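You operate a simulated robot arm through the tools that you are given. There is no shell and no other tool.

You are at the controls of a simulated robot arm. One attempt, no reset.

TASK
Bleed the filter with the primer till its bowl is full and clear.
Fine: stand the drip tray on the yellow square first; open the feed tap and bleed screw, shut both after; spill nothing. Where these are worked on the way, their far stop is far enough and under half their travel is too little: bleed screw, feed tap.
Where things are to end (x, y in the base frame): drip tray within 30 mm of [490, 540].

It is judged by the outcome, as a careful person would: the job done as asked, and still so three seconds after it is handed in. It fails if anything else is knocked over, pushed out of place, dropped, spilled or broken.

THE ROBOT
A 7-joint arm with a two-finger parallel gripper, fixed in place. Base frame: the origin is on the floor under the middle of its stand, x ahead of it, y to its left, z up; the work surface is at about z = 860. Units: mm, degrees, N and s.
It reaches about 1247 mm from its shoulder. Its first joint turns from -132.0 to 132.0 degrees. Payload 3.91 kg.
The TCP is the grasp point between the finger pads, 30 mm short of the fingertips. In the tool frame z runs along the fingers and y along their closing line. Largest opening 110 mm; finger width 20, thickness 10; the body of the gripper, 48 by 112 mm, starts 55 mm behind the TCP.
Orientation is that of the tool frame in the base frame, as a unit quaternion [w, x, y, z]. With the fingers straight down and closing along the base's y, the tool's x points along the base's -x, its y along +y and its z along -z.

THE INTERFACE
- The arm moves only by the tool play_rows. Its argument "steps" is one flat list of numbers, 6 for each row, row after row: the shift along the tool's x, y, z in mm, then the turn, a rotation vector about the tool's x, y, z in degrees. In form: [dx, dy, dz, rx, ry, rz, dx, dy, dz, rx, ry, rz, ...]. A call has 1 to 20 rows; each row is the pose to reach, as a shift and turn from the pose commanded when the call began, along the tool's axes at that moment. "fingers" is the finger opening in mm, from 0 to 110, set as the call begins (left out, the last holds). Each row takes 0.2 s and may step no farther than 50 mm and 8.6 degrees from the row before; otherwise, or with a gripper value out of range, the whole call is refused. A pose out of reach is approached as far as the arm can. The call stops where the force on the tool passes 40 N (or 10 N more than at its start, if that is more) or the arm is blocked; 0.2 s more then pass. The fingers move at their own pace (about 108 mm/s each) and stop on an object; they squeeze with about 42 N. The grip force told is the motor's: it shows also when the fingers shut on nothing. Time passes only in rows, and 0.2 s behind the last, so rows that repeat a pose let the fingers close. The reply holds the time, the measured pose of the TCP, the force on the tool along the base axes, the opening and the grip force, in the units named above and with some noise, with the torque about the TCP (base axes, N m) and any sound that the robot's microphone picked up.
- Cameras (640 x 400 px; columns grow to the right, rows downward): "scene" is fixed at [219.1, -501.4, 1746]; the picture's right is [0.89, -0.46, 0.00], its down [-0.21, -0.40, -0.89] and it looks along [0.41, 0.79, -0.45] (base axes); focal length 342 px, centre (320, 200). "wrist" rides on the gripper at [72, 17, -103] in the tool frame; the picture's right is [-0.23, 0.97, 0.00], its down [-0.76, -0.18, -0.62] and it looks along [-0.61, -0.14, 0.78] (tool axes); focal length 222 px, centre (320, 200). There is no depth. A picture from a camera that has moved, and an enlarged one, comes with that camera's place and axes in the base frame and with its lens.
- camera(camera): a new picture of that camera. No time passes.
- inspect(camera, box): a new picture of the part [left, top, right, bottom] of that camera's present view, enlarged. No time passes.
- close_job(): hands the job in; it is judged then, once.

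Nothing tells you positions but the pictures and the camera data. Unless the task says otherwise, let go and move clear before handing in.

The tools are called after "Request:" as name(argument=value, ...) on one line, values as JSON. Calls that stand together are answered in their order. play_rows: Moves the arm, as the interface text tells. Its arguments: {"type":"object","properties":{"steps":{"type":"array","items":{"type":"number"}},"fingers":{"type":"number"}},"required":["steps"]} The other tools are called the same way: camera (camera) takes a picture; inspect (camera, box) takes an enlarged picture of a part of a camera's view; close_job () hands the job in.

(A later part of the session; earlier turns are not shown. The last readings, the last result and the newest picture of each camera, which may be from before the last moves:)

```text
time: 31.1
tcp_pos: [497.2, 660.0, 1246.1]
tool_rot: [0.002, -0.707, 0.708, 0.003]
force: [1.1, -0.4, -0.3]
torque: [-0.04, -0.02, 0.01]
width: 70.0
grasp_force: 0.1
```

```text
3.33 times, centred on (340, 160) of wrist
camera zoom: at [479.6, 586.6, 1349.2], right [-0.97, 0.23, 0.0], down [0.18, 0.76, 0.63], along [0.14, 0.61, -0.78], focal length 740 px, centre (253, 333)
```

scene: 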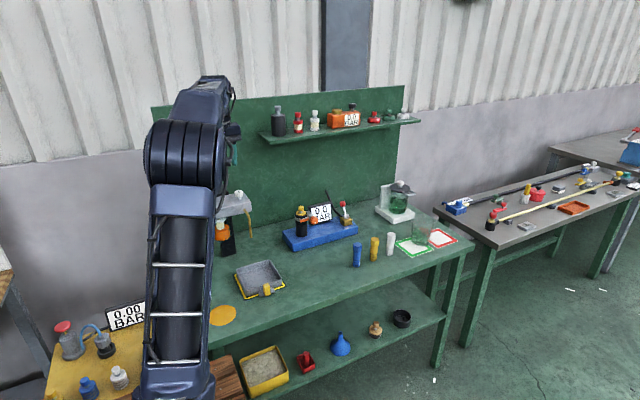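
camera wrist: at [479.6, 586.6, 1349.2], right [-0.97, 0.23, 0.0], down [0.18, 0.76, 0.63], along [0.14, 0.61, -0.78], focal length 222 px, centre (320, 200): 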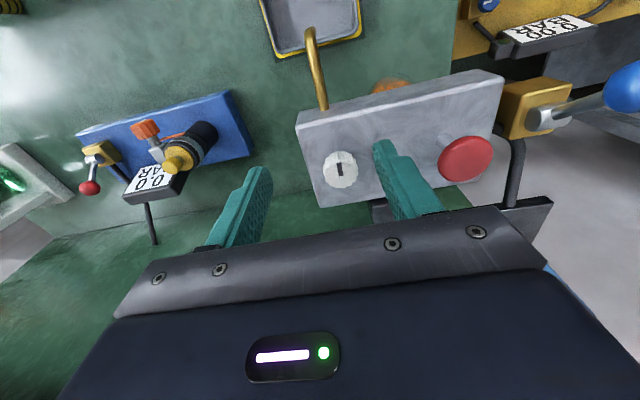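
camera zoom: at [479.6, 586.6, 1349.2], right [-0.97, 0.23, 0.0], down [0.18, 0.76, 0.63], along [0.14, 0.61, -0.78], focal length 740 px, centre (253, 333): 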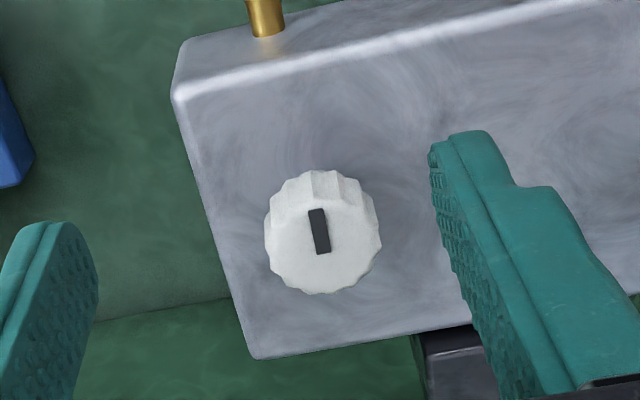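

The knob's pointer mark points to the front (−y). I'll centre the gripper over it and check the alignment before going down.

Request:
play_rows(steps=[-10, 4, 0, 0, 0, 0, -20, 8, 0, 0, 0, 0, -29, 11, 0, 0, 0, 0, -29, 11, 0, 0, 0, 0])

Request:
camera(camera="wrist")

Request:
inspect(camera="wrist", box=[250, 90, 390, 190])

```text
time: 32.1
tcp_pos: [485.9, 688.7, 1246.8]
tool_rot: [0.002, -0.706, 0.708, 0.003]
force: [0.6, 0.7, -0.5]
torque: [-0.01, 0.02, 0.01]
width: 70.1
grasp_force: 0.0
```

```text
taken
camera wrist: at [468.6, 615.9, 1349.6], right [-0.97, 0.23, 0.0], down [0.18, 0.76, 0.63], along [0.14, 0.61, -0.78], focal length 222 px, centre (320, 200)
```

wrist: 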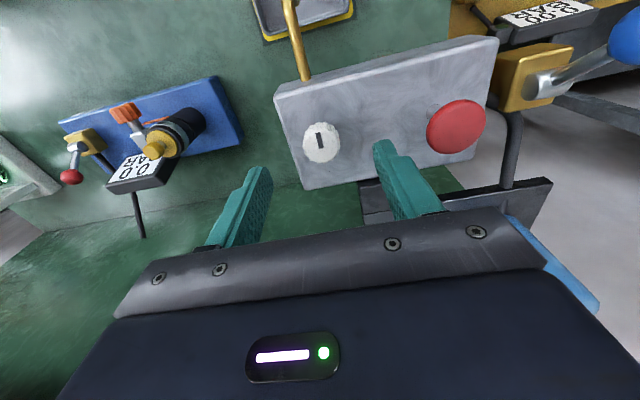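

```text
4.00 times, centred on (320, 140) of wrist
camera zoom: at [468.6, 615.9, 1349.6], right [-0.97, 0.23, 0.0], down [0.18, 0.76, 0.63], along [0.14, 0.61, -0.78], focal length 888 px, centre (320, 440)
```

zoom: 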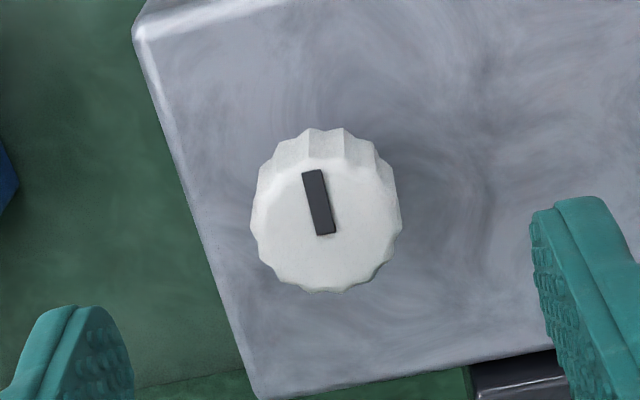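

The screw is well centred (about (485, 690)). Opening should be anticlockwise seen from above, so I'll wind the wrist 90° the other way first to give room for the turn.

Request:
play_rows(steps=[-1.5, 1, 0, 0, 0, 8.182, -1.5, 1, 0, 0, 0, 16.364, -1.5, 1, 0, 0, 0, 24.545, -1.5, 1, 0, 0, 0, 32.727, -1.5, 1, 0, 0, 0, 40.909, -1.5, 1, 0, 0, 0, 49.091, -1.5, 1, 0, 0, 0, 57.273, -1.5, 1, 0, 0, 0, 65.455, -1.5, 1, 0, 0, 0, 73.636, -1.5, 1, 0, 0, 0, 81.818, -1.5, 1, 0, 0, 0, 90, -1.5, 1, 0, 0, 0, 90], fingers=60)

Request:
camera(camera="wrist")

Request:
inspect(camera="wrist", box=[250, 90, 390, 190])

Request:
camera(camera="scene")

```text
time: 34.7
tcp_pos: [485.0, 691.7, 1247.0]
tool_rot: [0.0, 0.001, 1.0, 0.003]
force: [-0.7, -0.6, 0.3]
torque: [0.02, -0.01, 0.0]
width: 59.9
grasp_force: 0.1
```

```text
taken
camera wrist: at [412.2, 706.9, 1350.4], right [0.23, 0.97, 0.01], down [0.76, -0.18, 0.62], along [0.61, -0.14, -0.78], focal length 222 px, centre (320, 200)
```

wrist: 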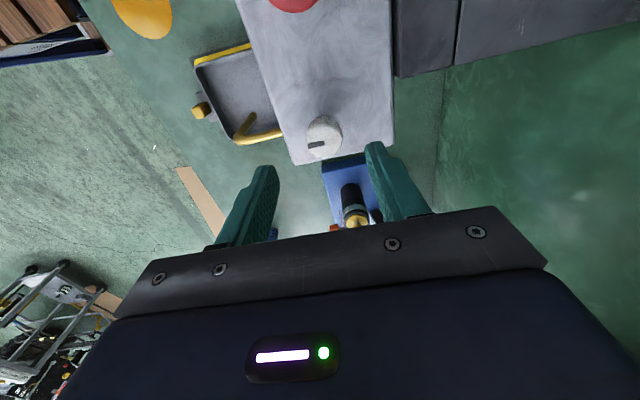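

```text
4.00 times, centred on (320, 140) of wrist
camera zoom: at [412.2, 706.9, 1350.4], right [0.23, 0.97, 0.01], down [0.76, -0.18, 0.62], along [0.61, -0.14, -0.78], focal length 888 px, centre (320, 440)
```

zoom: 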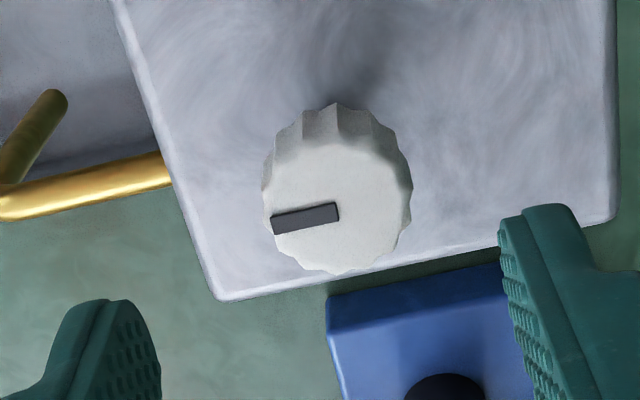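

```text
taken
```

scene: 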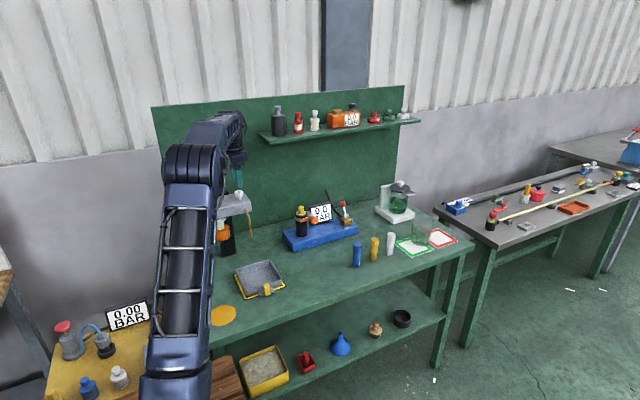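

Two views together put the screw cap at (484.5, 694.5), top z ≈ 1181. I'll shift slightly, go down around it and close.

Request:
play_rows(steps=[0.5, 2.8, 20, 0, 0, 0, 0.5, 2.8, 40, 0, 0, 0, 0.5, 2.8, 52, 0, 0, 0, 0.5, 2.8, 60, 0, 0, 0, 0.5, 2.8, 60, 0, 0, 0], fingers=60)

Request:
play_rows(steps=[0, 0, 0, 0, 0, 0, 0, 0, 0, 0, 0, 0, 0, 0, 0, 0, 0, 0], fingers=20)

Request:
camera(camera="wrist")

Request:
inspect(camera="wrist", box=[250, 110, 390, 230])

```text
time: 35.9
tcp_pos: [483.0, 695.0, 1186.8]
tool_rot: [0.001, 0.001, 1.0, 0.003]
force: [-0.4, 0.1, 0.5]
torque: [0.02, 0.04, 0.03]
width: 60.2
grasp_force: 0.0
```

```text
time: 36.7
tcp_pos: [484.1, 695.2, 1186.6]
tool_rot: [0.0, -0.001, 1.0, 0.003]
force: [1.5, 10.6, 0.6]
torque: [-0.58, -0.02, 0.01]
width: 29.0
grasp_force: 44.5
```

```text
taken
camera wrist: at [411.3, 710.5, 1290.4], right [0.23, 0.97, 0.01], down [0.76, -0.18, 0.62], along [0.61, -0.14, -0.78], focal length 222 px, centre (320, 200)
```

wrist: 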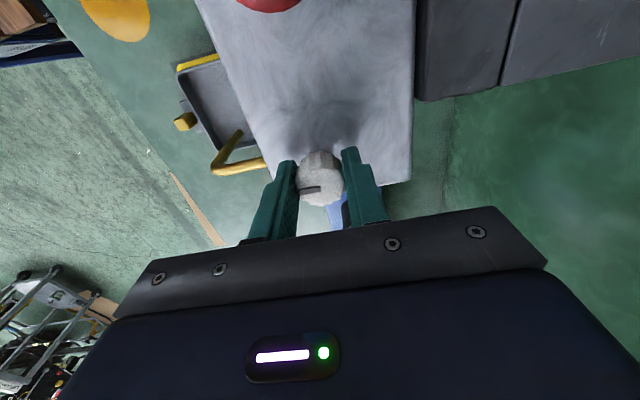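

```text
3.33 times, centred on (320, 170) of wrist
camera zoom: at [411.3, 710.5, 1290.4], right [0.23, 0.97, 0.01], down [0.76, -0.18, 0.62], along [0.61, -0.14, -0.78], focal length 740 px, centre (320, 300)
```

zoom: 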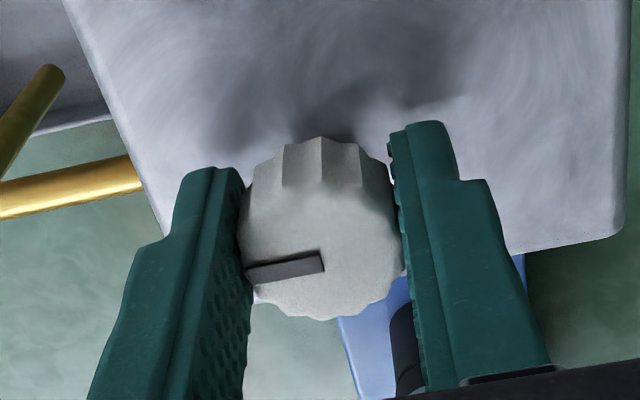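

Gripped on the screw with a slight side load of 10 N. I'll relieve that by shifting about 1 mm.

Request:
play_rows(steps=[0, 0.7, 0, 0, 0, 0, 0, 1.3, 0, 0, 0, 0, 0, 1.3, 0, 0, 0, 0])

```text
time: 37.5
tcp_pos: [484.0, 693.7, 1187.6]
tool_rot: [0.0, 0.002, 1.0, 0.002]
force: [-6.8, -12.7, -0.7]
torque: [-1.13, -0.51, -0.01]
width: 29.2
grasp_force: 44.9
```

Request:
play_rows(steps=[0.3, -0.6, 0, 0, 0, 0, 0.3, -0.6, 0, 0, 0, 0])

```text
time: 38.1
tcp_pos: [482.7, 694.9, 1186.0]
tool_rot: [0.0, 0.001, 1.0, 0.003]
force: [-2.2, -4.6, -1.5]
torque: [-0.74, 1.08, 0.0]
width: 29.5
grasp_force: 44.8
```

The side load is small now. I'll turn anticlockwise 30° and see whether the screw follows.

Request:
play_rows(steps=[0, 0, 0, 0, 0, -5, 0, 0, 0, 0, 0, -10, 0, 0, 0, 0, 0, -15, 0, 0, 0, 0, 0, -20, 0, 0, 0, 0, 0, -25, 0, 0, 0, 0, 0, -30, 0, 0, 0, 0, 0, -30])

Request:
inspect(camera="wrist", box=[230, 90, 410, 230])

```text
time: 39.7
tcp_pos: [483.1, 693.8, 1186.2]
tool_rot: [0.001, -0.258, 0.966, 0.003]
force: [-3.3, -22.1, -3.4]
torque: [-1.29, 0.38, 0.0]
width: 29.0
grasp_force: 45.4
```

```text
2.86 times, centred on (320, 160) of wrist
camera zoom: at [412.8, 671.3, 1290.2], right [-0.29, 0.96, 0.01], down [0.75, 0.22, 0.62], along [0.6, 0.19, -0.78], focal length 635 px, centre (320, 314)
```

zoom: 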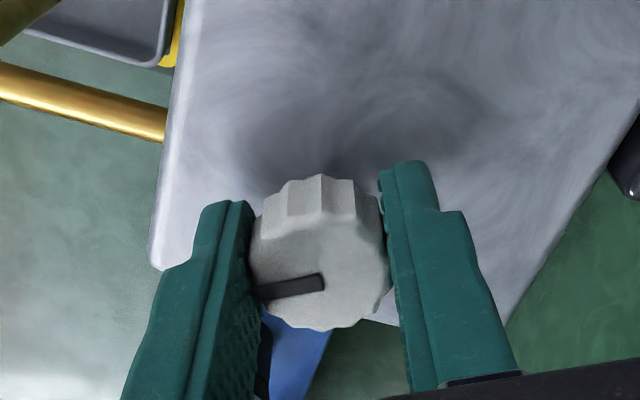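

The screw turns freely with the gripper. I'll correct the small sideways load and continue.

Request:
play_rows(steps=[0.5, -0.9, 0, 0, 0, 0, 0.5, -0.9, 0, 0, 0, -6, 0.5, -0.9, 0, 0, 0, -12, 0.5, -0.9, 0, 0, 0, -18, 0.5, -0.9, 0, 0, 0, -24, 0.5, -0.9, 0, 0, 0, -30, 0.5, -0.9, 0, 0, 0, -30])

Request:
inspect(camera="wrist", box=[230, 90, 410, 230])

```text
time: 41.3
tcp_pos: [484.8, 692.7, 1185.9]
tool_rot: [0.002, -0.499, 0.867, 0.002]
force: [5.2, -8.3, -5.0]
torque: [-0.36, -0.35, -0.02]
width: 29.2
grasp_force: 44.8
```

```text
2.86 times, centred on (320, 160) of wrist
camera zoom: at [433.6, 638.0, 1289.9], right [-0.73, 0.68, 0.0], down [0.53, 0.57, 0.63], along [0.43, 0.46, -0.78], focal length 635 px, centre (320, 314)
```

zoom: 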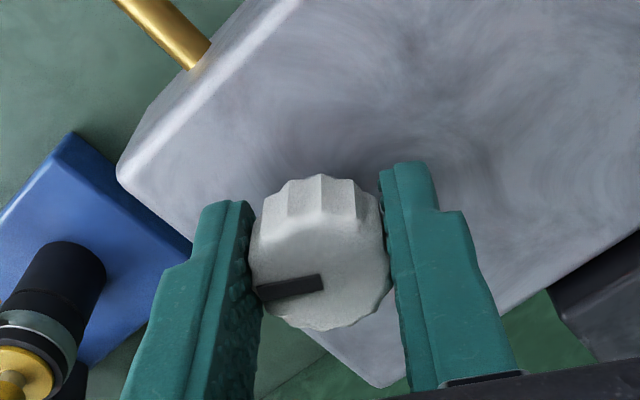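

Request:
play_rows(steps=[0.2, -0.4, 0, 0, 0, -6, 0.2, -0.4, 0, 0, 0, -12, 0.2, -0.4, 0, 0, 0, -18, 0.2, -0.4, 0, 0, 0, -24, 0.2, -0.4, 0, 0, 0, -30, 0.2, -0.4, 0, 0, 0, -36, 0.2, -0.4, 0, 0, 0, -42, 0.2, -0.4, 0, 0, 0, -42])

Request:
inspect(camera="wrist", box=[230, 90, 410, 230])

```text
time: 43.1
tcp_pos: [485.4, 693.0, 1187.9]
tool_rot: [-0.003, 0.777, -0.629, -0.004]
force: [22.4, -0.7, 0.1]
torque: [0.39, 0.23, 0.0]
width: 29.3
grasp_force: 45.3
```

```text
2.86 times, centred on (320, 160) of wrist
camera zoom: at [484.1, 617.6, 1289.8], right [-1.0, 0.02, 0.0], down [0.02, 0.78, 0.63], along [0.01, 0.63, -0.78], focal length 635 px, centre (320, 314)
```

zoom: 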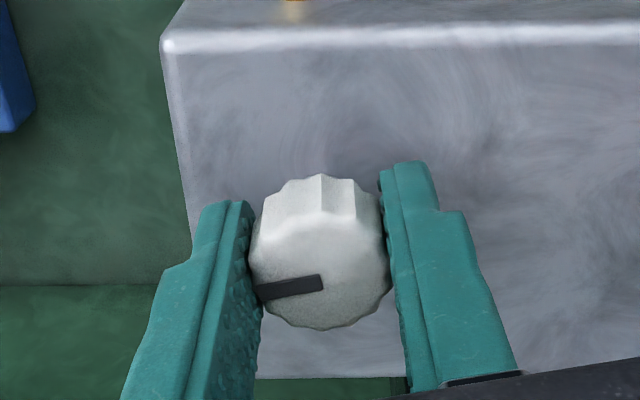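

Request:
play_rows(steps=[0.2, -0.9, 0, 0, 0, 0, 0.2, -0.9, 0, 0, 0, -6, 0.2, -0.9, 0, 0, 0, -12, 0.2, -0.9, 0, 0, 0, -18, 0.2, -0.9, 0, 0, 0, -24, 0.2, -0.9, 0, 0, 0, -30, 0.2, -0.9, 0, 0, 0, -30])

Request:
inspect(camera="wrist", box=[230, 90, 410, 230])

```text
time: 44.7
tcp_pos: [486.6, 693.3, 1187.3]
tool_rot: [-0.003, 0.914, -0.407, -0.001]
force: [21.5, 8.3, 3.4]
torque: [0.31, 0.72, -0.31]
width: 30.1
grasp_force: 45.1
```

```text
2.86 times, centred on (320, 160) of wrist
camera zoom: at [522.2, 627.3, 1289.5], right [-0.88, -0.48, 0.0], down [-0.38, 0.68, 0.63], along [-0.3, 0.55, -0.78], focal length 635 px, centre (320, 314)
```

zoom: 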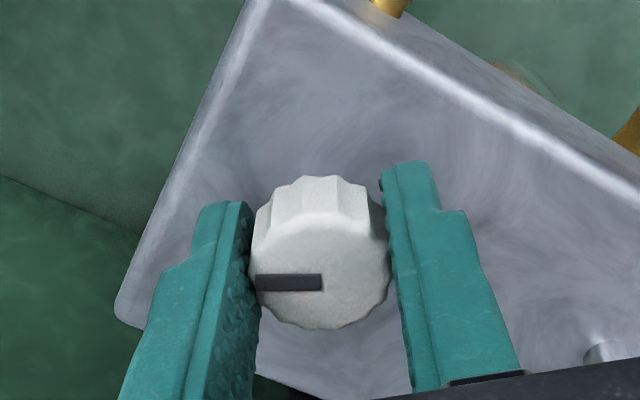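

The screw came up against its far stop after about 120° (resisting torque, pointer slipping in the pads), so it's open. I'll release, lift off, and look at everything.

Request:
play_rows(steps=[0, 0, 0, 0, 0, 0, 0, 0, 0, 0, 0, 0], fingers=60)

Request:
play_rows(steps=[0, 0, -30, 0, 0, 0, 0, 0, -60, 0, 0, 0, 0, 0, -60, 0, 0, 0])

Request:
camera(camera="wrist")

Request:
camera(camera="scene")

```text
time: 45.3
tcp_pos: [483.7, 692.7, 1186.8]
tool_rot: [-0.003, 0.913, -0.407, -0.001]
force: [0.1, -0.5, -0.2]
torque: [0.0, -0.04, 0.03]
width: 60.1
grasp_force: 0.1
```

```text
time: 46.1
tcp_pos: [484.7, 693.6, 1247.2]
tool_rot: [-0.004, 0.913, -0.407, -0.001]
force: [0.6, 0.8, -0.3]
torque: [0.0, 0.01, 0.01]
width: 60.1
grasp_force: 0.1
```

```text
taken
camera wrist: at [521.1, 626.8, 1350.2], right [-0.88, -0.48, 0.0], down [-0.38, 0.68, 0.63], along [-0.3, 0.55, -0.78], focal length 222 px, centre (320, 200)
```

wrist: 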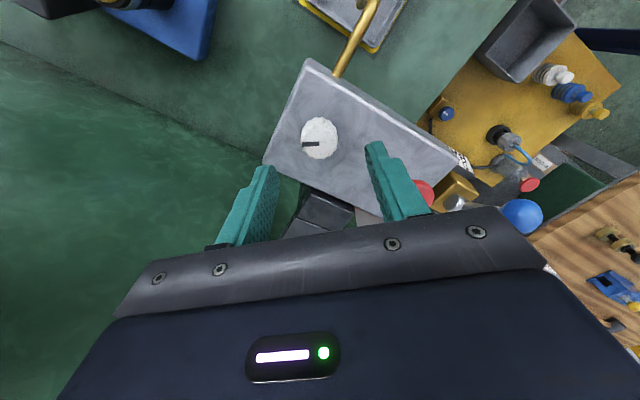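

```text
taken
```

scene: 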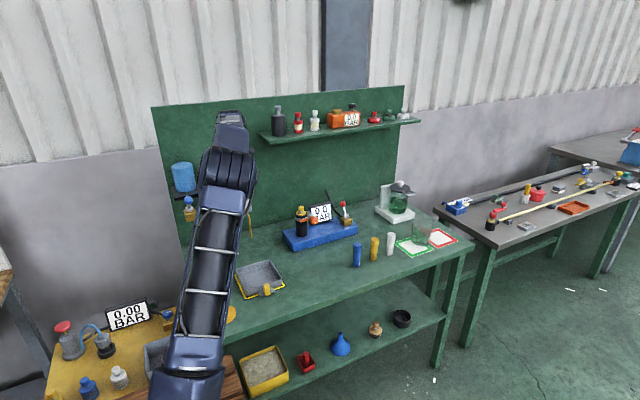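

Tap and bleed screw are both open. I'll close the fingers, move over the primer cap (about (386, 698)), and look again before pressing.

Request:
play_rows(steps=[-11.4, 11.7, -13, 0, 0, 7, -22.8, 23.4, -13, 0, 0, 14, -34.2, 35, -13, 0, 0, 21, -45.7, 46.7, -13, 0, 0, 28, -57, 58.4, -13, 0, 0, 35, -68.5, 70.1, -13, 0, 0, 42, -68.5, 70.1, -13, 0, 0, 42], fingers=80)

Request:
camera(camera="wrist")

Request:
inspect(camera="wrist", box=[250, 70, 430, 190])

```text
time: 47.7
tcp_pos: [387.1, 696.1, 1259.6]
tool_rot: [0.003, -0.707, 0.708, 0.002]
force: [-0.2, 0.1, -0.3]
torque: [0.0, 0.01, -0.01]
width: 79.9
grasp_force: 0.1
```

```text
taken
camera wrist: at [370.2, 623.5, 1362.5], right [-0.97, 0.23, 0.0], down [0.18, 0.76, 0.63], along [0.14, 0.61, -0.78], focal length 222 px, centre (320, 200)
```

wrist: 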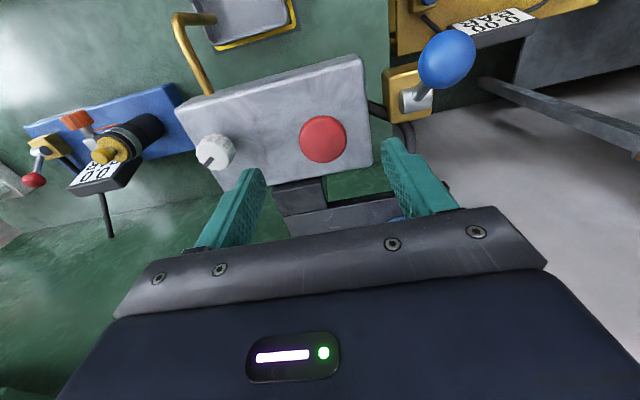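

```text
3.33 times, centred on (340, 130) of wrist
camera zoom: at [370.2, 623.5, 1362.5], right [-0.97, 0.23, 0.0], down [0.18, 0.76, 0.63], along [0.14, 0.61, -0.78], focal length 740 px, centre (253, 433)
```

zoom: 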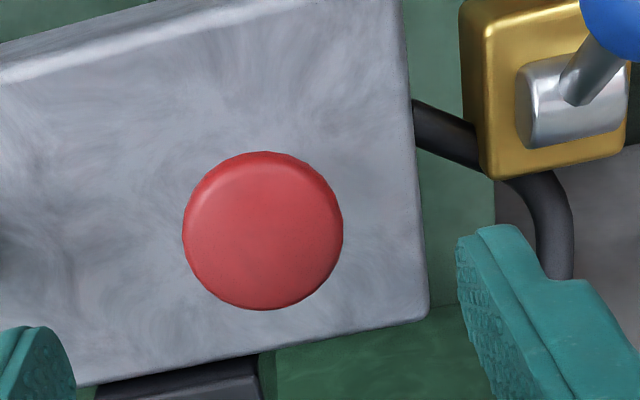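

The primer cap is centred within a couple of mm of the tool axis. I'll close the fingers, shift, and press slowly once to feel the stroke.

Request:
play_rows(steps=[0, 2.3, 0, 0, 0, 0, 0, 2.3, 0, 0, 0, 0, 0, 2.3, 0, 0, 0, 0], fingers=0)

Request:
play_rows(steps=[0, 0, 18, 0, 0, 0, 0, 0, 33, 0, 0, 0, 0, 0, 37, 0, 0, 0, 0, 0, 40, 0, 0, 0, 0, 0, 43, 0, 0, 0, 0, 0, 46, 0, 0, 0])

Request:
camera(camera="wrist")

```text
time: 48.5
tcp_pos: [385.7, 697.1, 1260.4]
tool_rot: [0.003, -0.706, 0.708, 0.002]
force: [-0.8, 0.4, -0.2]
torque: [0.0, -0.01, 0.0]
width: 0.2
grasp_force: 37.3
```

```text
time: 49.9
tcp_pos: [385.0, 698.5, 1215.1]
tool_rot: [0.004, -0.707, 0.707, 0.004]
force: [1.7, -0.8, 4.1]
torque: [-0.04, -0.07, -0.01]
width: 0.0
grasp_force: 37.6
```

```text
taken
camera wrist: at [368.2, 623.7, 1316.9], right [-0.97, 0.23, 0.0], down [0.18, 0.76, 0.63], along [0.14, 0.61, -0.78], focal length 222 px, centre (320, 200)
```

wrist: 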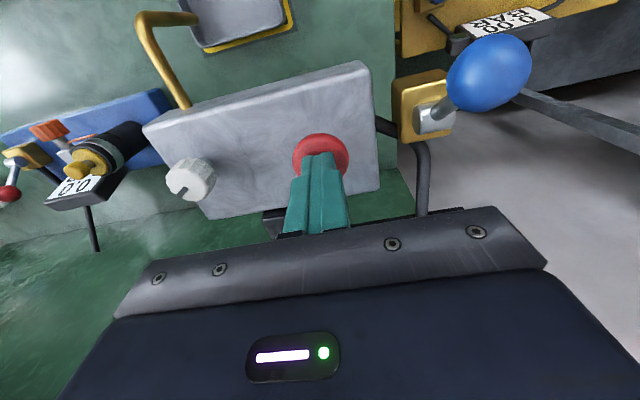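

Contact made (4 N at TCP z ≈ 1215). I'm continuing down slowly to find the bottom of the stroke.

Request:
play_rows(steps=[0, 0, 2.5, 0, 0, 0, 0, 0, 5, 0, 0, 0, 0, 0, 7.5, 0, 0, 0, 0, 0, 10, 0, 0, 0])

Request:
play_rows(steps=[0, 0, 2.5, 0, 0, 0, 0, 0, 5, 0, 0, 0, 0, 0, 7.5, 0, 0, 0, 0, 0, 10, 0, 0, 0])

Request:
camera(camera="wrist")

```text
time: 51.0
tcp_pos: [385.6, 697.5, 1209.7]
tool_rot: [0.006, -0.707, 0.708, 0.004]
force: [-1.5, -4.7, 9.6]
torque: [-0.25, 0.07, 0.0]
width: 0.1
grasp_force: 37.5
stopped in row 4: the force on the tool passed its limit at 42 N (the readings are from after the stop); the commanded pose is now the measured one
```

```text
time: 51.5
tcp_pos: [385.3, 698.2, 1208.6]
tool_rot: [0.009, -0.706, 0.708, 0.005]
force: [-1.6, -5.1, 12.5]
torque: [-0.3, 0.05, -0.04]
width: 0.0
grasp_force: 36.9
stopped in row 2: the force on the tool passed its limit at 44 N (the readings are from after the stop); the commanded pose is now the measured one
```

```text
taken
camera wrist: at [367.9, 623.0, 1310.8], right [-0.97, 0.23, 0.0], down [0.18, 0.75, 0.64], along [0.15, 0.62, -0.77], focal length 222 px, centre (320, 200)
```

wrist: 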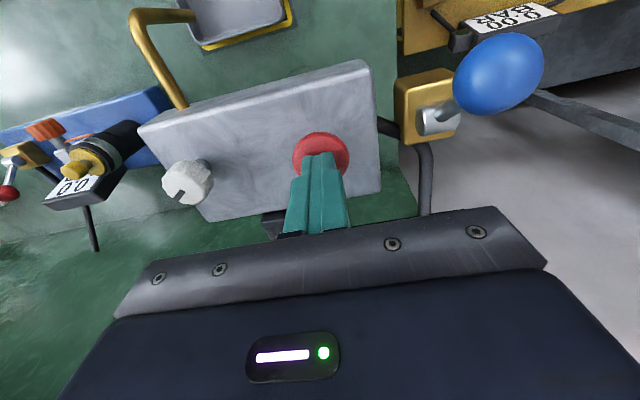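

The bottom of the stroke is at TCP z ≈ 1209. I'll raise to let the cap return and check.

Request:
play_rows(steps=[0, 0, -8, 0, 0, 0, 0, 0, -16, 0, 0, 0, 0, 0, -24, 0, 0, 0, 0, 0, -40, 0, 0, 0, 0, 0, -52, 0.6, -1.0, 0, 0, 0, -52, 0.6, -1.0, 0])

Request:
camera(camera="wrist")

Request:
inspect(camera="wrist", box=[250, 70, 430, 190])

Request:
camera(camera="scene")

```text
time: 52.9
tcp_pos: [385.8, 697.8, 1259.1]
tool_rot: [0.018, -0.706, 0.708, 0.008]
force: [0.1, -0.2, -0.2]
torque: [0.01, 0.01, 0.0]
width: 0.0
grasp_force: 37.4
```

```text
taken
camera wrist: at [366.7, 620.9, 1359.9], right [-0.97, 0.23, -0.01], down [0.17, 0.74, 0.65], along [0.15, 0.63, -0.76], focal length 222 px, centre (320, 200)
```

wrist: 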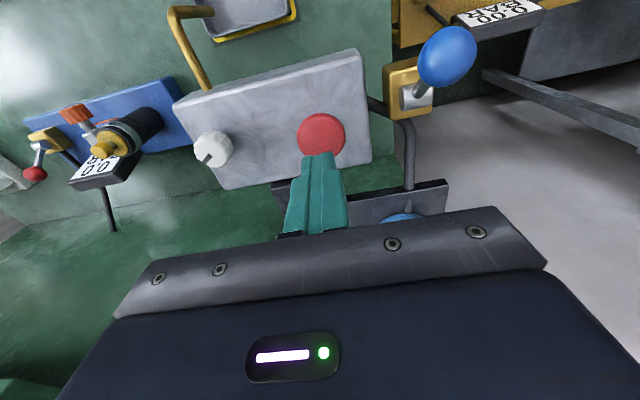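

```text
3.33 times, centred on (340, 130) of wrist
camera zoom: at [366.7, 620.9, 1359.9], right [-0.97, 0.23, -0.01], down [0.17, 0.74, 0.65], along [0.15, 0.63, -0.76], focal length 740 px, centre (253, 433)
```

zoom: 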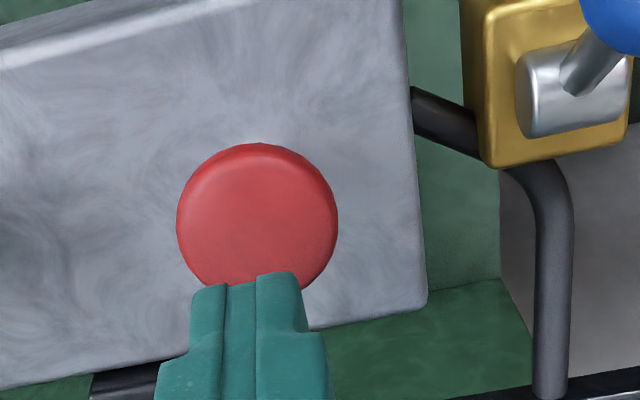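

```text
taken
```

scene: 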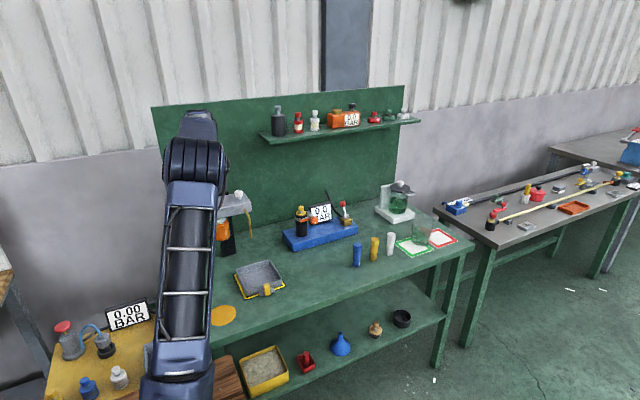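

Request:
inspect(camera="scene", box=[195, 180, 275, 260])

Request:
play_rows(steps=[0, 0, 0, -0.8, 2.1, 0, 0, 0, 0, -0.8, 2.1, 0])

```text
5.00 times, centred on (235, 220) of scene
camera zoom: at [219.1, -501.4, 1746.0], right [0.89, -0.46, 0.0], down [-0.21, -0.4, -0.89], along [0.41, 0.79, -0.45], focal length 1709 px, centre (745, 100)
```

zoom: 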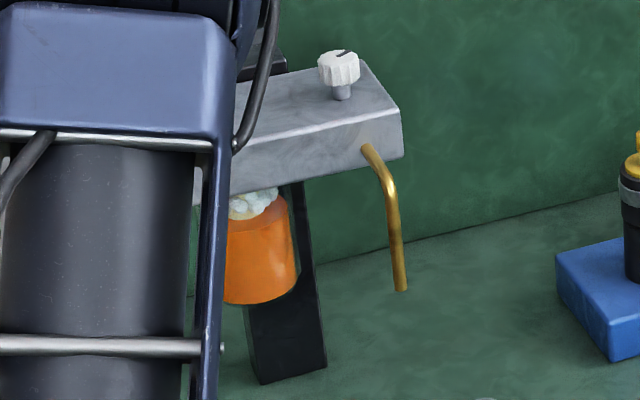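

```text
time: 53.5
tcp_pos: [385.0, 698.0, 1258.7]
tool_rot: [0.0, -0.706, 0.708, 0.0]
force: [0.4, 0.0, -0.5]
torque: [-0.03, -0.02, 0.03]
width: 0.1
grasp_force: 37.9
```

The first stroke raised the orange level well up the bowl, with white froth on top. I'll make a second stroke and look again.

Request:
play_rows(steps=[0, 0, 20, 0, 0, 0, 0, 0, 36, 0, 0, 0, 0, 0, 42, 0, 0, 0, 0, 0, 46, 0, 0, 0, 0, 0, 49, 0, 0, 0, 0, 0, 49.5, 0, 0, 0])

Request:
play_rows(steps=[0, 0, -6, 0, 0, 0, 0, 0, -12, 0, 0, 0, 0, 0, -18, 0, 0, 0, 0, 0, -25, 0, 0, 0, 0, 0, -25, 0, 0, 0])

Request:
inspect(camera="scene", box=[195, 180, 275, 260])

```text
time: 54.9
tcp_pos: [385.2, 696.5, 1210.1]
tool_rot: [0.0, -0.706, 0.708, -0.001]
force: [1.1, -1.0, 5.6]
torque: [0.0, -0.03, 0.02]
width: 0.0
grasp_force: 37.7
```

```text
time: 56.1
tcp_pos: [385.5, 698.0, 1235.3]
tool_rot: [-0.001, -0.707, 0.707, -0.001]
force: [0.2, -0.1, 0.4]
torque: [-0.02, 0.03, 0.02]
width: 0.0
grasp_force: 37.4
```

```text
5.00 times, centred on (235, 220) of scene
camera zoom: at [219.1, -501.4, 1746.0], right [0.89, -0.46, 0.0], down [-0.21, -0.4, -0.89], along [0.41, 0.79, -0.45], focal length 1709 px, centre (745, 100)
```

zoom: 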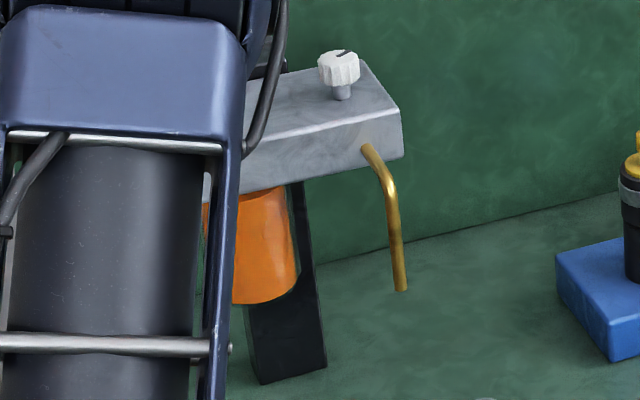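

The bowl now looks full from this side, with no froth showing. I'll retreat so the fixed camera can see the whole bowl.

Request:
play_rows(steps=[0, 0, -45, 0, 0, 0, 15, 0, -85, 0, 0, 0, 45, 0, -115, 0, 0, 0, 85, 0, -135, 0, 0, 0, 125, 0, -155, 0, 0, 0, 165, 0, -175, 0, 0, 0, 205, 0, -195, 0, 0, 0, 245, 0, -215, 0, 0, 0, 285, 0, -235, 0, 0, 0, 325, 0, -250, 0, 0, 0, 350, 0, -265, 0, 0, 0, 350, 0, -265, 0, 0, 0])

Request:
camera(camera="scene")

Request:
inspect(camera="scene", box=[185, 180, 275, 260])

Request:
inspect(camera="scene", box=[225, 245, 305, 305])

```text
time: 58.7
tcp_pos: [383.3, 346.5, 1500.6]
tool_rot: [-0.001, -0.706, 0.708, -0.001]
force: [0.3, 0.0, -0.5]
torque: [-0.01, -0.01, -0.02]
width: 0.1
grasp_force: 37.4
```

```text
taken
```

scene: 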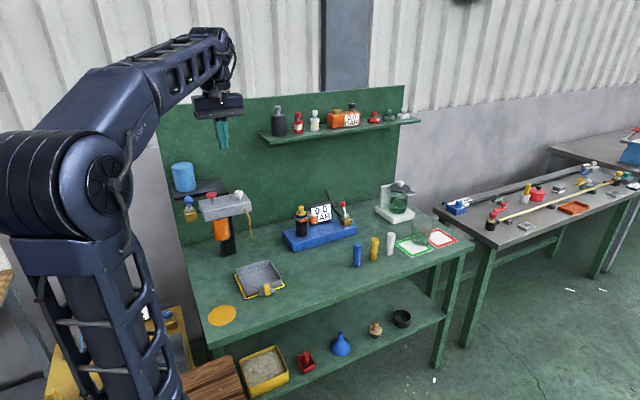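

```text
5.00 times, centred on (230, 220) of scene
camera zoom: at [219.1, -501.4, 1746.0], right [0.89, -0.46, 0.0], down [-0.21, -0.4, -0.89], along [0.41, 0.79, -0.45], focal length 1709 px, centre (770, 100)
```

zoom: 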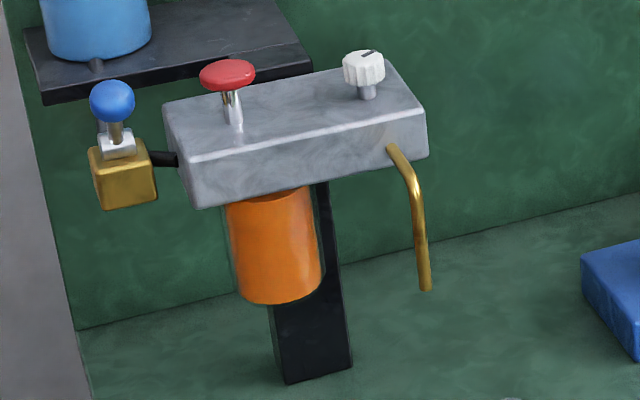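

```text
6.67 times, centred on (265, 275) of scene
camera zoom: at [219.1, -501.4, 1746.0], right [0.89, -0.46, 0.0], down [-0.21, -0.4, -0.89], along [0.41, 0.79, -0.45], focal length 2278 px, centre (687, -300)
```

zoom: 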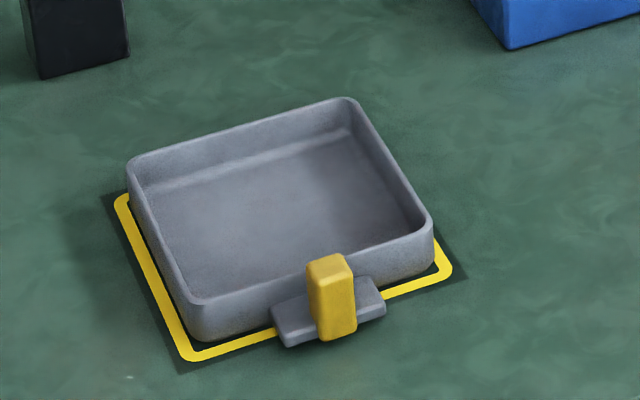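

Request:
inspect(camera="scene", box=[200, 205, 260, 245])

Request:
inspect(camera="scene", box=[210, 210, 240, 245])

```text
10.00 times, centred on (230, 225) of scene
camera zoom: at [219.1, -501.4, 1746.0], right [0.89, -0.46, 0.0], down [-0.21, -0.4, -0.89], along [0.41, 0.79, -0.45], focal length 3417 px, centre (1220, -50)
```

zoom: 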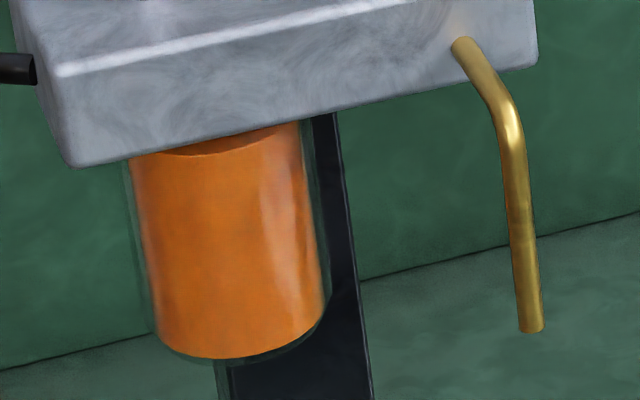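

```text
11.43 times, centred on (225, 228) of scene
camera zoom: at [219.1, -501.4, 1746.0], right [0.89, -0.46, 0.0], down [-0.21, -0.4, -0.89], along [0.41, 0.79, -0.45], focal length 3905 px, centre (1406, -114)
```

zoom: 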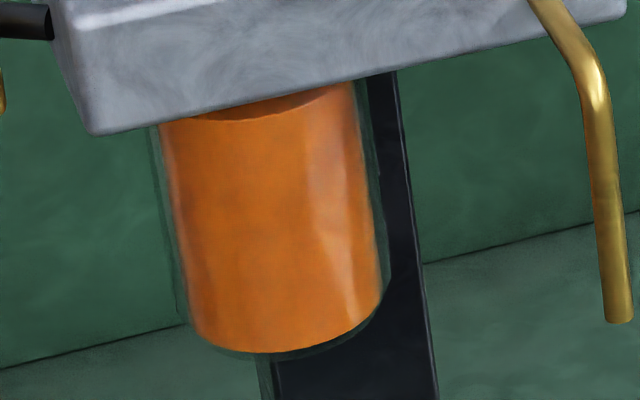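

The froth is gone and the level is close under the head, but I can still see a sliver of liquid surface, so it may not be fully topped up. The tray is in place to catch overflow, so I'll give one more full stroke and compare.

Request:
play_rows(steps=[-25, 0, 15, 0, 0, 0, -65, 0, 30, 0, 0, 0, -105, 0, 50, 0, 0, 0, -145, 0, 70, 0, 0, 0, -185, 0, 90, 0, 0, 0, -225, 0, 110, 0, 0, 0, -265, 0, 130, 0, 0, 0, -305, 0, 150, 0, 0, 0, -335, 0, 180, 0, 0, 0, -350, 0, 220, 0, 0, 0, -350, 0, 262, 0, 0, 0, -350, 0, 262, 0, 0, 0])

Request:
inspect(camera="wrist", box=[230, 70, 410, 210])

Request:
inspect(camera="scene", box=[195, 180, 275, 260])

```text
time: 61.3
tcp_pos: [386.6, 698.1, 1238.6]
tool_rot: [0.0, -0.706, 0.708, 0.0]
force: [-0.4, -0.3, 0.2]
torque: [0.01, -0.03, -0.01]
width: 0.0
grasp_force: 37.4
```

```text
2.86 times, centred on (320, 140) of wrist
camera zoom: at [368.9, 624.9, 1342.0], right [-0.97, 0.23, 0.0], down [0.18, 0.76, 0.62], along [0.14, 0.61, -0.78], focal length 635 px, centre (320, 371)
```

zoom: 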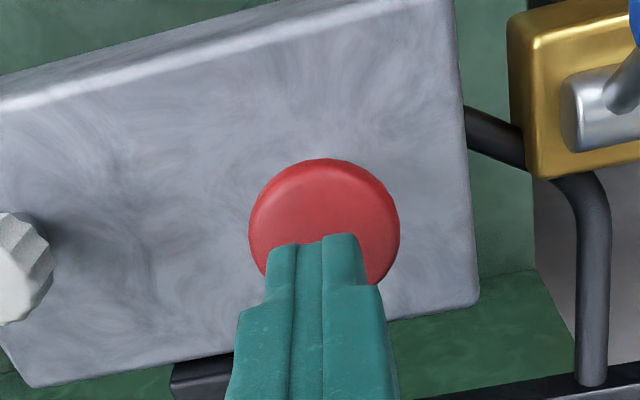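

```text
5.00 times, centred on (235, 220) of scene
camera zoom: at [219.1, -501.4, 1746.0], right [0.89, -0.46, 0.0], down [-0.21, -0.4, -0.89], along [0.41, 0.79, -0.45], focal length 1709 px, centre (745, 100)
```

zoom: 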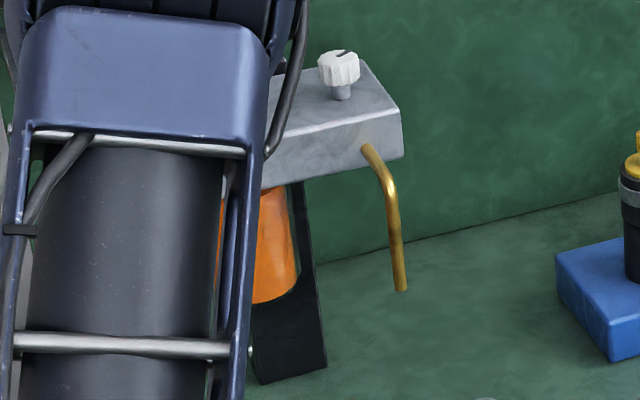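

Request:
play_rows(steps=[0, 0, 14, 0, 0, 0, 0, 0, 20, 0, 0, 0, 0, 0, 24, 0, 0, 0, 0, 0, 27, 0, 0, 0, 0, 0, 29, 0, 0, 0, 0, 0, 30, 0, 0, 0])

Request:
inspect(camera="scene", box=[195, 180, 295, 300])

Request:
play_rows(steps=[0, 0, -6, 0, 0, 0, 0, 0, -12, 0, 0, 0, 0, 0, -18, 0, 0, 0, 0, 0, -28, 0, 0, 0, 0, 0, -28, 0, 0, 0])

Request:
inspect(camera="scene", box=[195, 180, 295, 300])

```text
time: 62.7
tcp_pos: [385.6, 696.3, 1209.6]
tool_rot: [0.0, -0.707, 0.708, -0.001]
force: [4.0, 0.4, 12.3]
torque: [0.02, -0.14, 0.02]
width: 0.2
grasp_force: 37.6
```

```text
3.33 times, centred on (245, 240) of scene
camera zoom: at [219.1, -501.4, 1746.0], right [0.89, -0.46, 0.0], down [-0.21, -0.4, -0.89], along [0.41, 0.79, -0.45], focal length 1139 px, centre (570, 67)
```

zoom: 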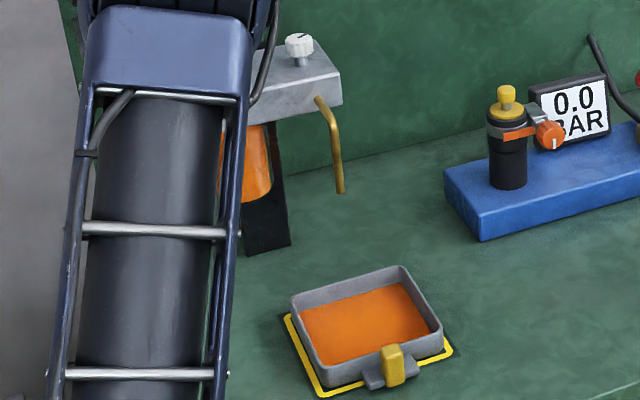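

```text
time: 63.9
tcp_pos: [386.1, 697.8, 1235.6]
tool_rot: [-0.001, -0.707, 0.707, -0.001]
force: [0.9, -0.6, 0.3]
torque: [-0.01, -0.01, -0.02]
width: 0.1
grasp_force: 37.7
```

```text
3.33 times, centred on (245, 240) of scene
camera zoom: at [219.1, -501.4, 1746.0], right [0.89, -0.46, 0.0], down [-0.21, -0.4, -0.89], along [0.41, 0.79, -0.45], focal length 1139 px, centre (570, 67)
```

zoom: 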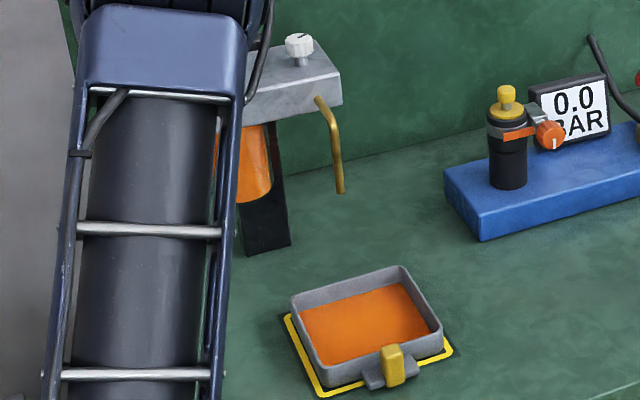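

That stroke sent liquid out of the bleed pipe into the tray, so the bowl was full; no more pumping unless the view says otherwise. I'll retreat to confirm the bowl and tray.

Request:
play_rows(steps=[0, 0, -45, 0, 0, 0, 15, 0, -85, 0, 0, 0, 45, 0, -115, 0, 0, 0, 85, 0, -135, 0, 0, 0, 125, 0, -155, 0, 0, 0, 165, 0, -175, 0, 0, 0, 205, 0, -195, 0, 0, 0, 245, 0, -215, 0, 0, 0, 285, 0, -235, 0, 0, 0, 325, 0, -250, 0, 0, 0, 350, 0, -265, 0, 0, 0, 350, 0, -265, 0, 0, 0])

Request:
inspect(camera="scene", box=[200, 205, 260, 245])

Request:
inspect(camera="scene", box=[225, 245, 305, 305])

Request:
camera(camera="wrist")

```text
time: 66.5
tcp_pos: [383.3, 346.3, 1501.1]
tool_rot: [-0.001, -0.706, 0.708, 0.0]
force: [0.1, 1.1, 0.0]
torque: [-0.01, 0.0, 0.0]
width: 0.0
grasp_force: 38.0
```

```text
10.00 times, centred on (230, 225) of scene
camera zoom: at [219.1, -501.4, 1746.0], right [0.89, -0.46, 0.0], down [-0.21, -0.4, -0.89], along [0.41, 0.79, -0.45], focal length 3417 px, centre (1220, -50)
```

zoom: 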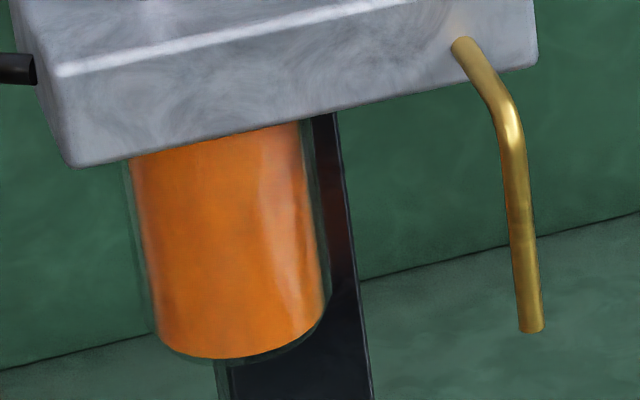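

```text
6.67 times, centred on (265, 275) of scene
camera zoom: at [219.1, -501.4, 1746.0], right [0.89, -0.46, 0.0], down [-0.21, -0.4, -0.89], along [0.41, 0.79, -0.45], focal length 2278 px, centre (687, -300)
```

zoom: 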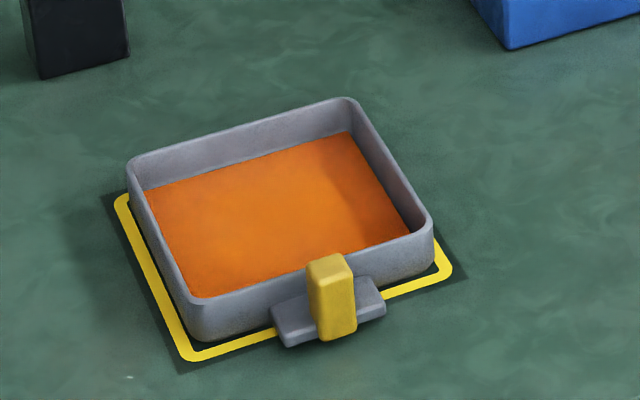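

```text
taken
camera wrist: at [367.3, 274.1, 1605.2], right [-0.97, 0.23, 0.0], down [0.18, 0.76, 0.62], along [0.14, 0.61, -0.78], focal length 222 px, centre (320, 200)
```

wrist: 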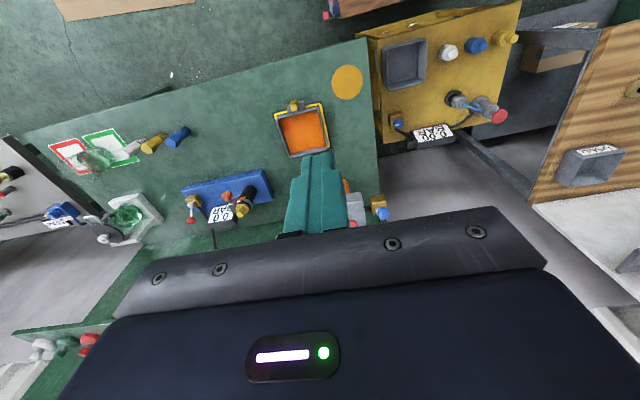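

The bowl is now full right up to the head and clear, with the overflow contained in the tray. Next I shut the bleed screw: go over it with the wrist wound anticlockwise, ready to turn clockwise.

Request:
play_rows(steps=[-31.5, -9.2, 21.9, 0, 0, -3.82, -63, -18.4, 43.8, 0, 0, -7.64, -94.6, -27.6, 65.7, 0, 0, -11.45, -126.2, -36.8, 87.6, 0, 0, -15.27, -157.8, -46, 109.5, 0, 0, -19.09, -189.4, -55.2, 131.5, 0, 0, -22.9, -221, -64.4, 153.4, 0, 0, -26.7, -252.5, -73.6, 175.3, 0, 0, -30.5, -284, -82.8, 197.2, 0, 0, -34.4, -315.6, -92, 219.1, 0, 0, -38.2, -347.2, -101.2, 241, 0, 0, -42, -347.2, -101.2, 241, 0, 0, -42], fingers=60)

Request:
camera(camera="wrist")

Request:
inspect(camera="wrist", box=[250, 90, 390, 190])

```text
time: 69.1
tcp_pos: [488.0, 694.5, 1257.7]
tool_rot: [0.001, 0.913, -0.407, 0.001]
force: [0.2, 0.2, 0.3]
torque: [0.0, 0.0, 0.0]
width: 60.1
grasp_force: 0.1
```

```text
taken
camera wrist: at [522.5, 629.0, 1362.6], right [-0.88, -0.48, 0.0], down [-0.38, 0.69, 0.62], along [-0.3, 0.55, -0.78], focal length 222 px, centre (320, 200)
```

wrist: 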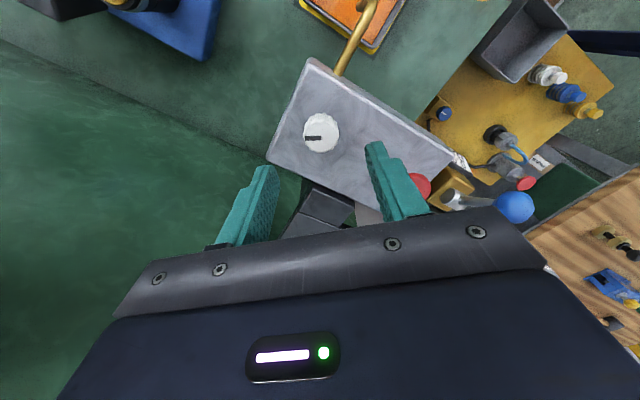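

```text
4.00 times, centred on (320, 140) of wrist
camera zoom: at [522.5, 629.0, 1362.6], right [-0.88, -0.48, 0.0], down [-0.38, 0.69, 0.62], along [-0.3, 0.55, -0.78], focal length 888 px, centre (320, 440)
```

zoom: 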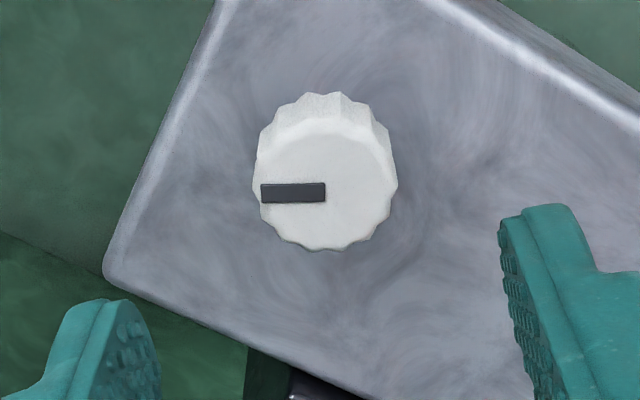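

The pointer still shows the screw open. I'm aligned within about 1 mm, so I'll go down and grip.

Request:
play_rows(steps=[-0.7, 1.1, 25, 0, 0, 0, -0.7, 1.1, 48, 0, 0, 0, -0.7, 1.1, 63, 0, 0, 0, -0.7, 1.1, 71, 0, 0, 0, -0.7, 1.1, 71, 0, 0, 0], fingers=60)

Request:
play_rows(steps=[0, 0, 0, 0, 0, 0, 0, 0, 0, 0, 0, 0, 0, 0, 0, 0, 0, 0], fingers=20)

Request:
inspect(camera="wrist", box=[230, 90, 410, 230])

```text
time: 70.3
tcp_pos: [485.9, 693.8, 1188.1]
tool_rot: [0.001, 0.913, -0.407, 0.002]
force: [0.6, -0.9, -0.3]
torque: [-0.02, 0.03, 0.0]
width: 60.2
grasp_force: 0.1
```

```text
time: 71.1
tcp_pos: [486.5, 694.6, 1188.4]
tool_rot: [0.0, 0.913, -0.408, 0.001]
force: [7.6, 9.8, 1.4]
torque: [0.16, 0.14, 0.02]
width: 29.7
grasp_force: 44.8
```

```text
2.86 times, centred on (320, 160) of wrist
camera zoom: at [521.3, 628.9, 1292.2], right [-0.88, -0.48, 0.0], down [-0.38, 0.69, 0.62], along [-0.3, 0.55, -0.78], focal length 635 px, centre (320, 314)
```

zoom: 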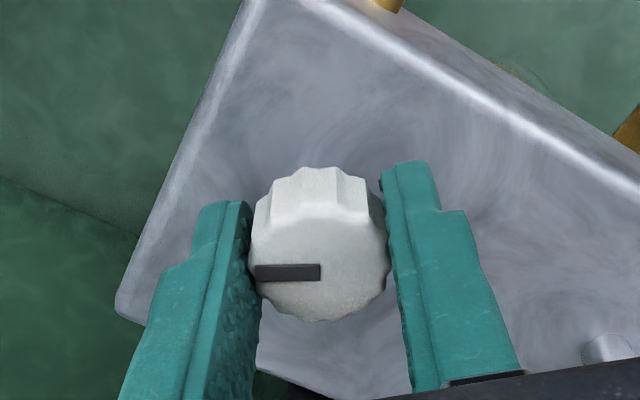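

Gripped. I'm turning clockwise in stages, relieving side loads as I go.

Request:
play_rows(steps=[-0.1, -0.6, 0, 0, 0, 0, -0.1, -0.6, 0, 0, 0, 6, -0.1, -0.6, 0, 0, 0, 12, -0.1, -0.6, 0, 0, 0, 18, -0.1, -0.6, 0, 0, 0, 24, -0.1, -0.6, 0, 0, 0, 30, -0.1, -0.6, 0, 0, 0, 30])

Request:
inspect(camera="wrist", box=[230, 90, 410, 230])

```text
time: 72.7
tcp_pos: [484.6, 693.4, 1188.9]
tool_rot: [0.0, 0.776, -0.63, 0.001]
force: [-6.7, -7.2, -11.3]
torque: [0.2, -0.02, 0.02]
width: 29.5
grasp_force: 44.9
```

```text
2.86 times, centred on (320, 160) of wrist
camera zoom: at [483.8, 619.9, 1292.3], right [-1.0, 0.02, 0.0], down [0.02, 0.78, 0.62], along [0.01, 0.62, -0.78], focal length 635 px, centre (320, 314)
```

zoom: 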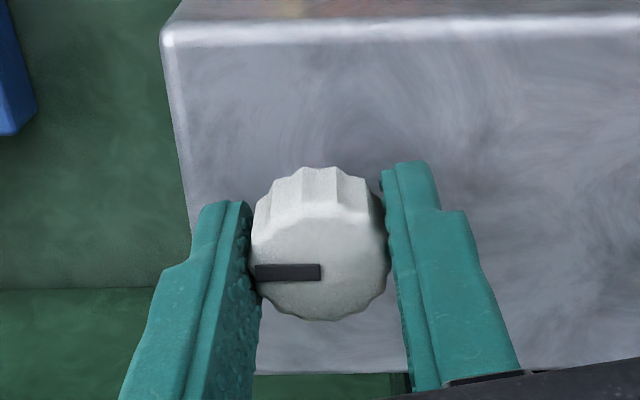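

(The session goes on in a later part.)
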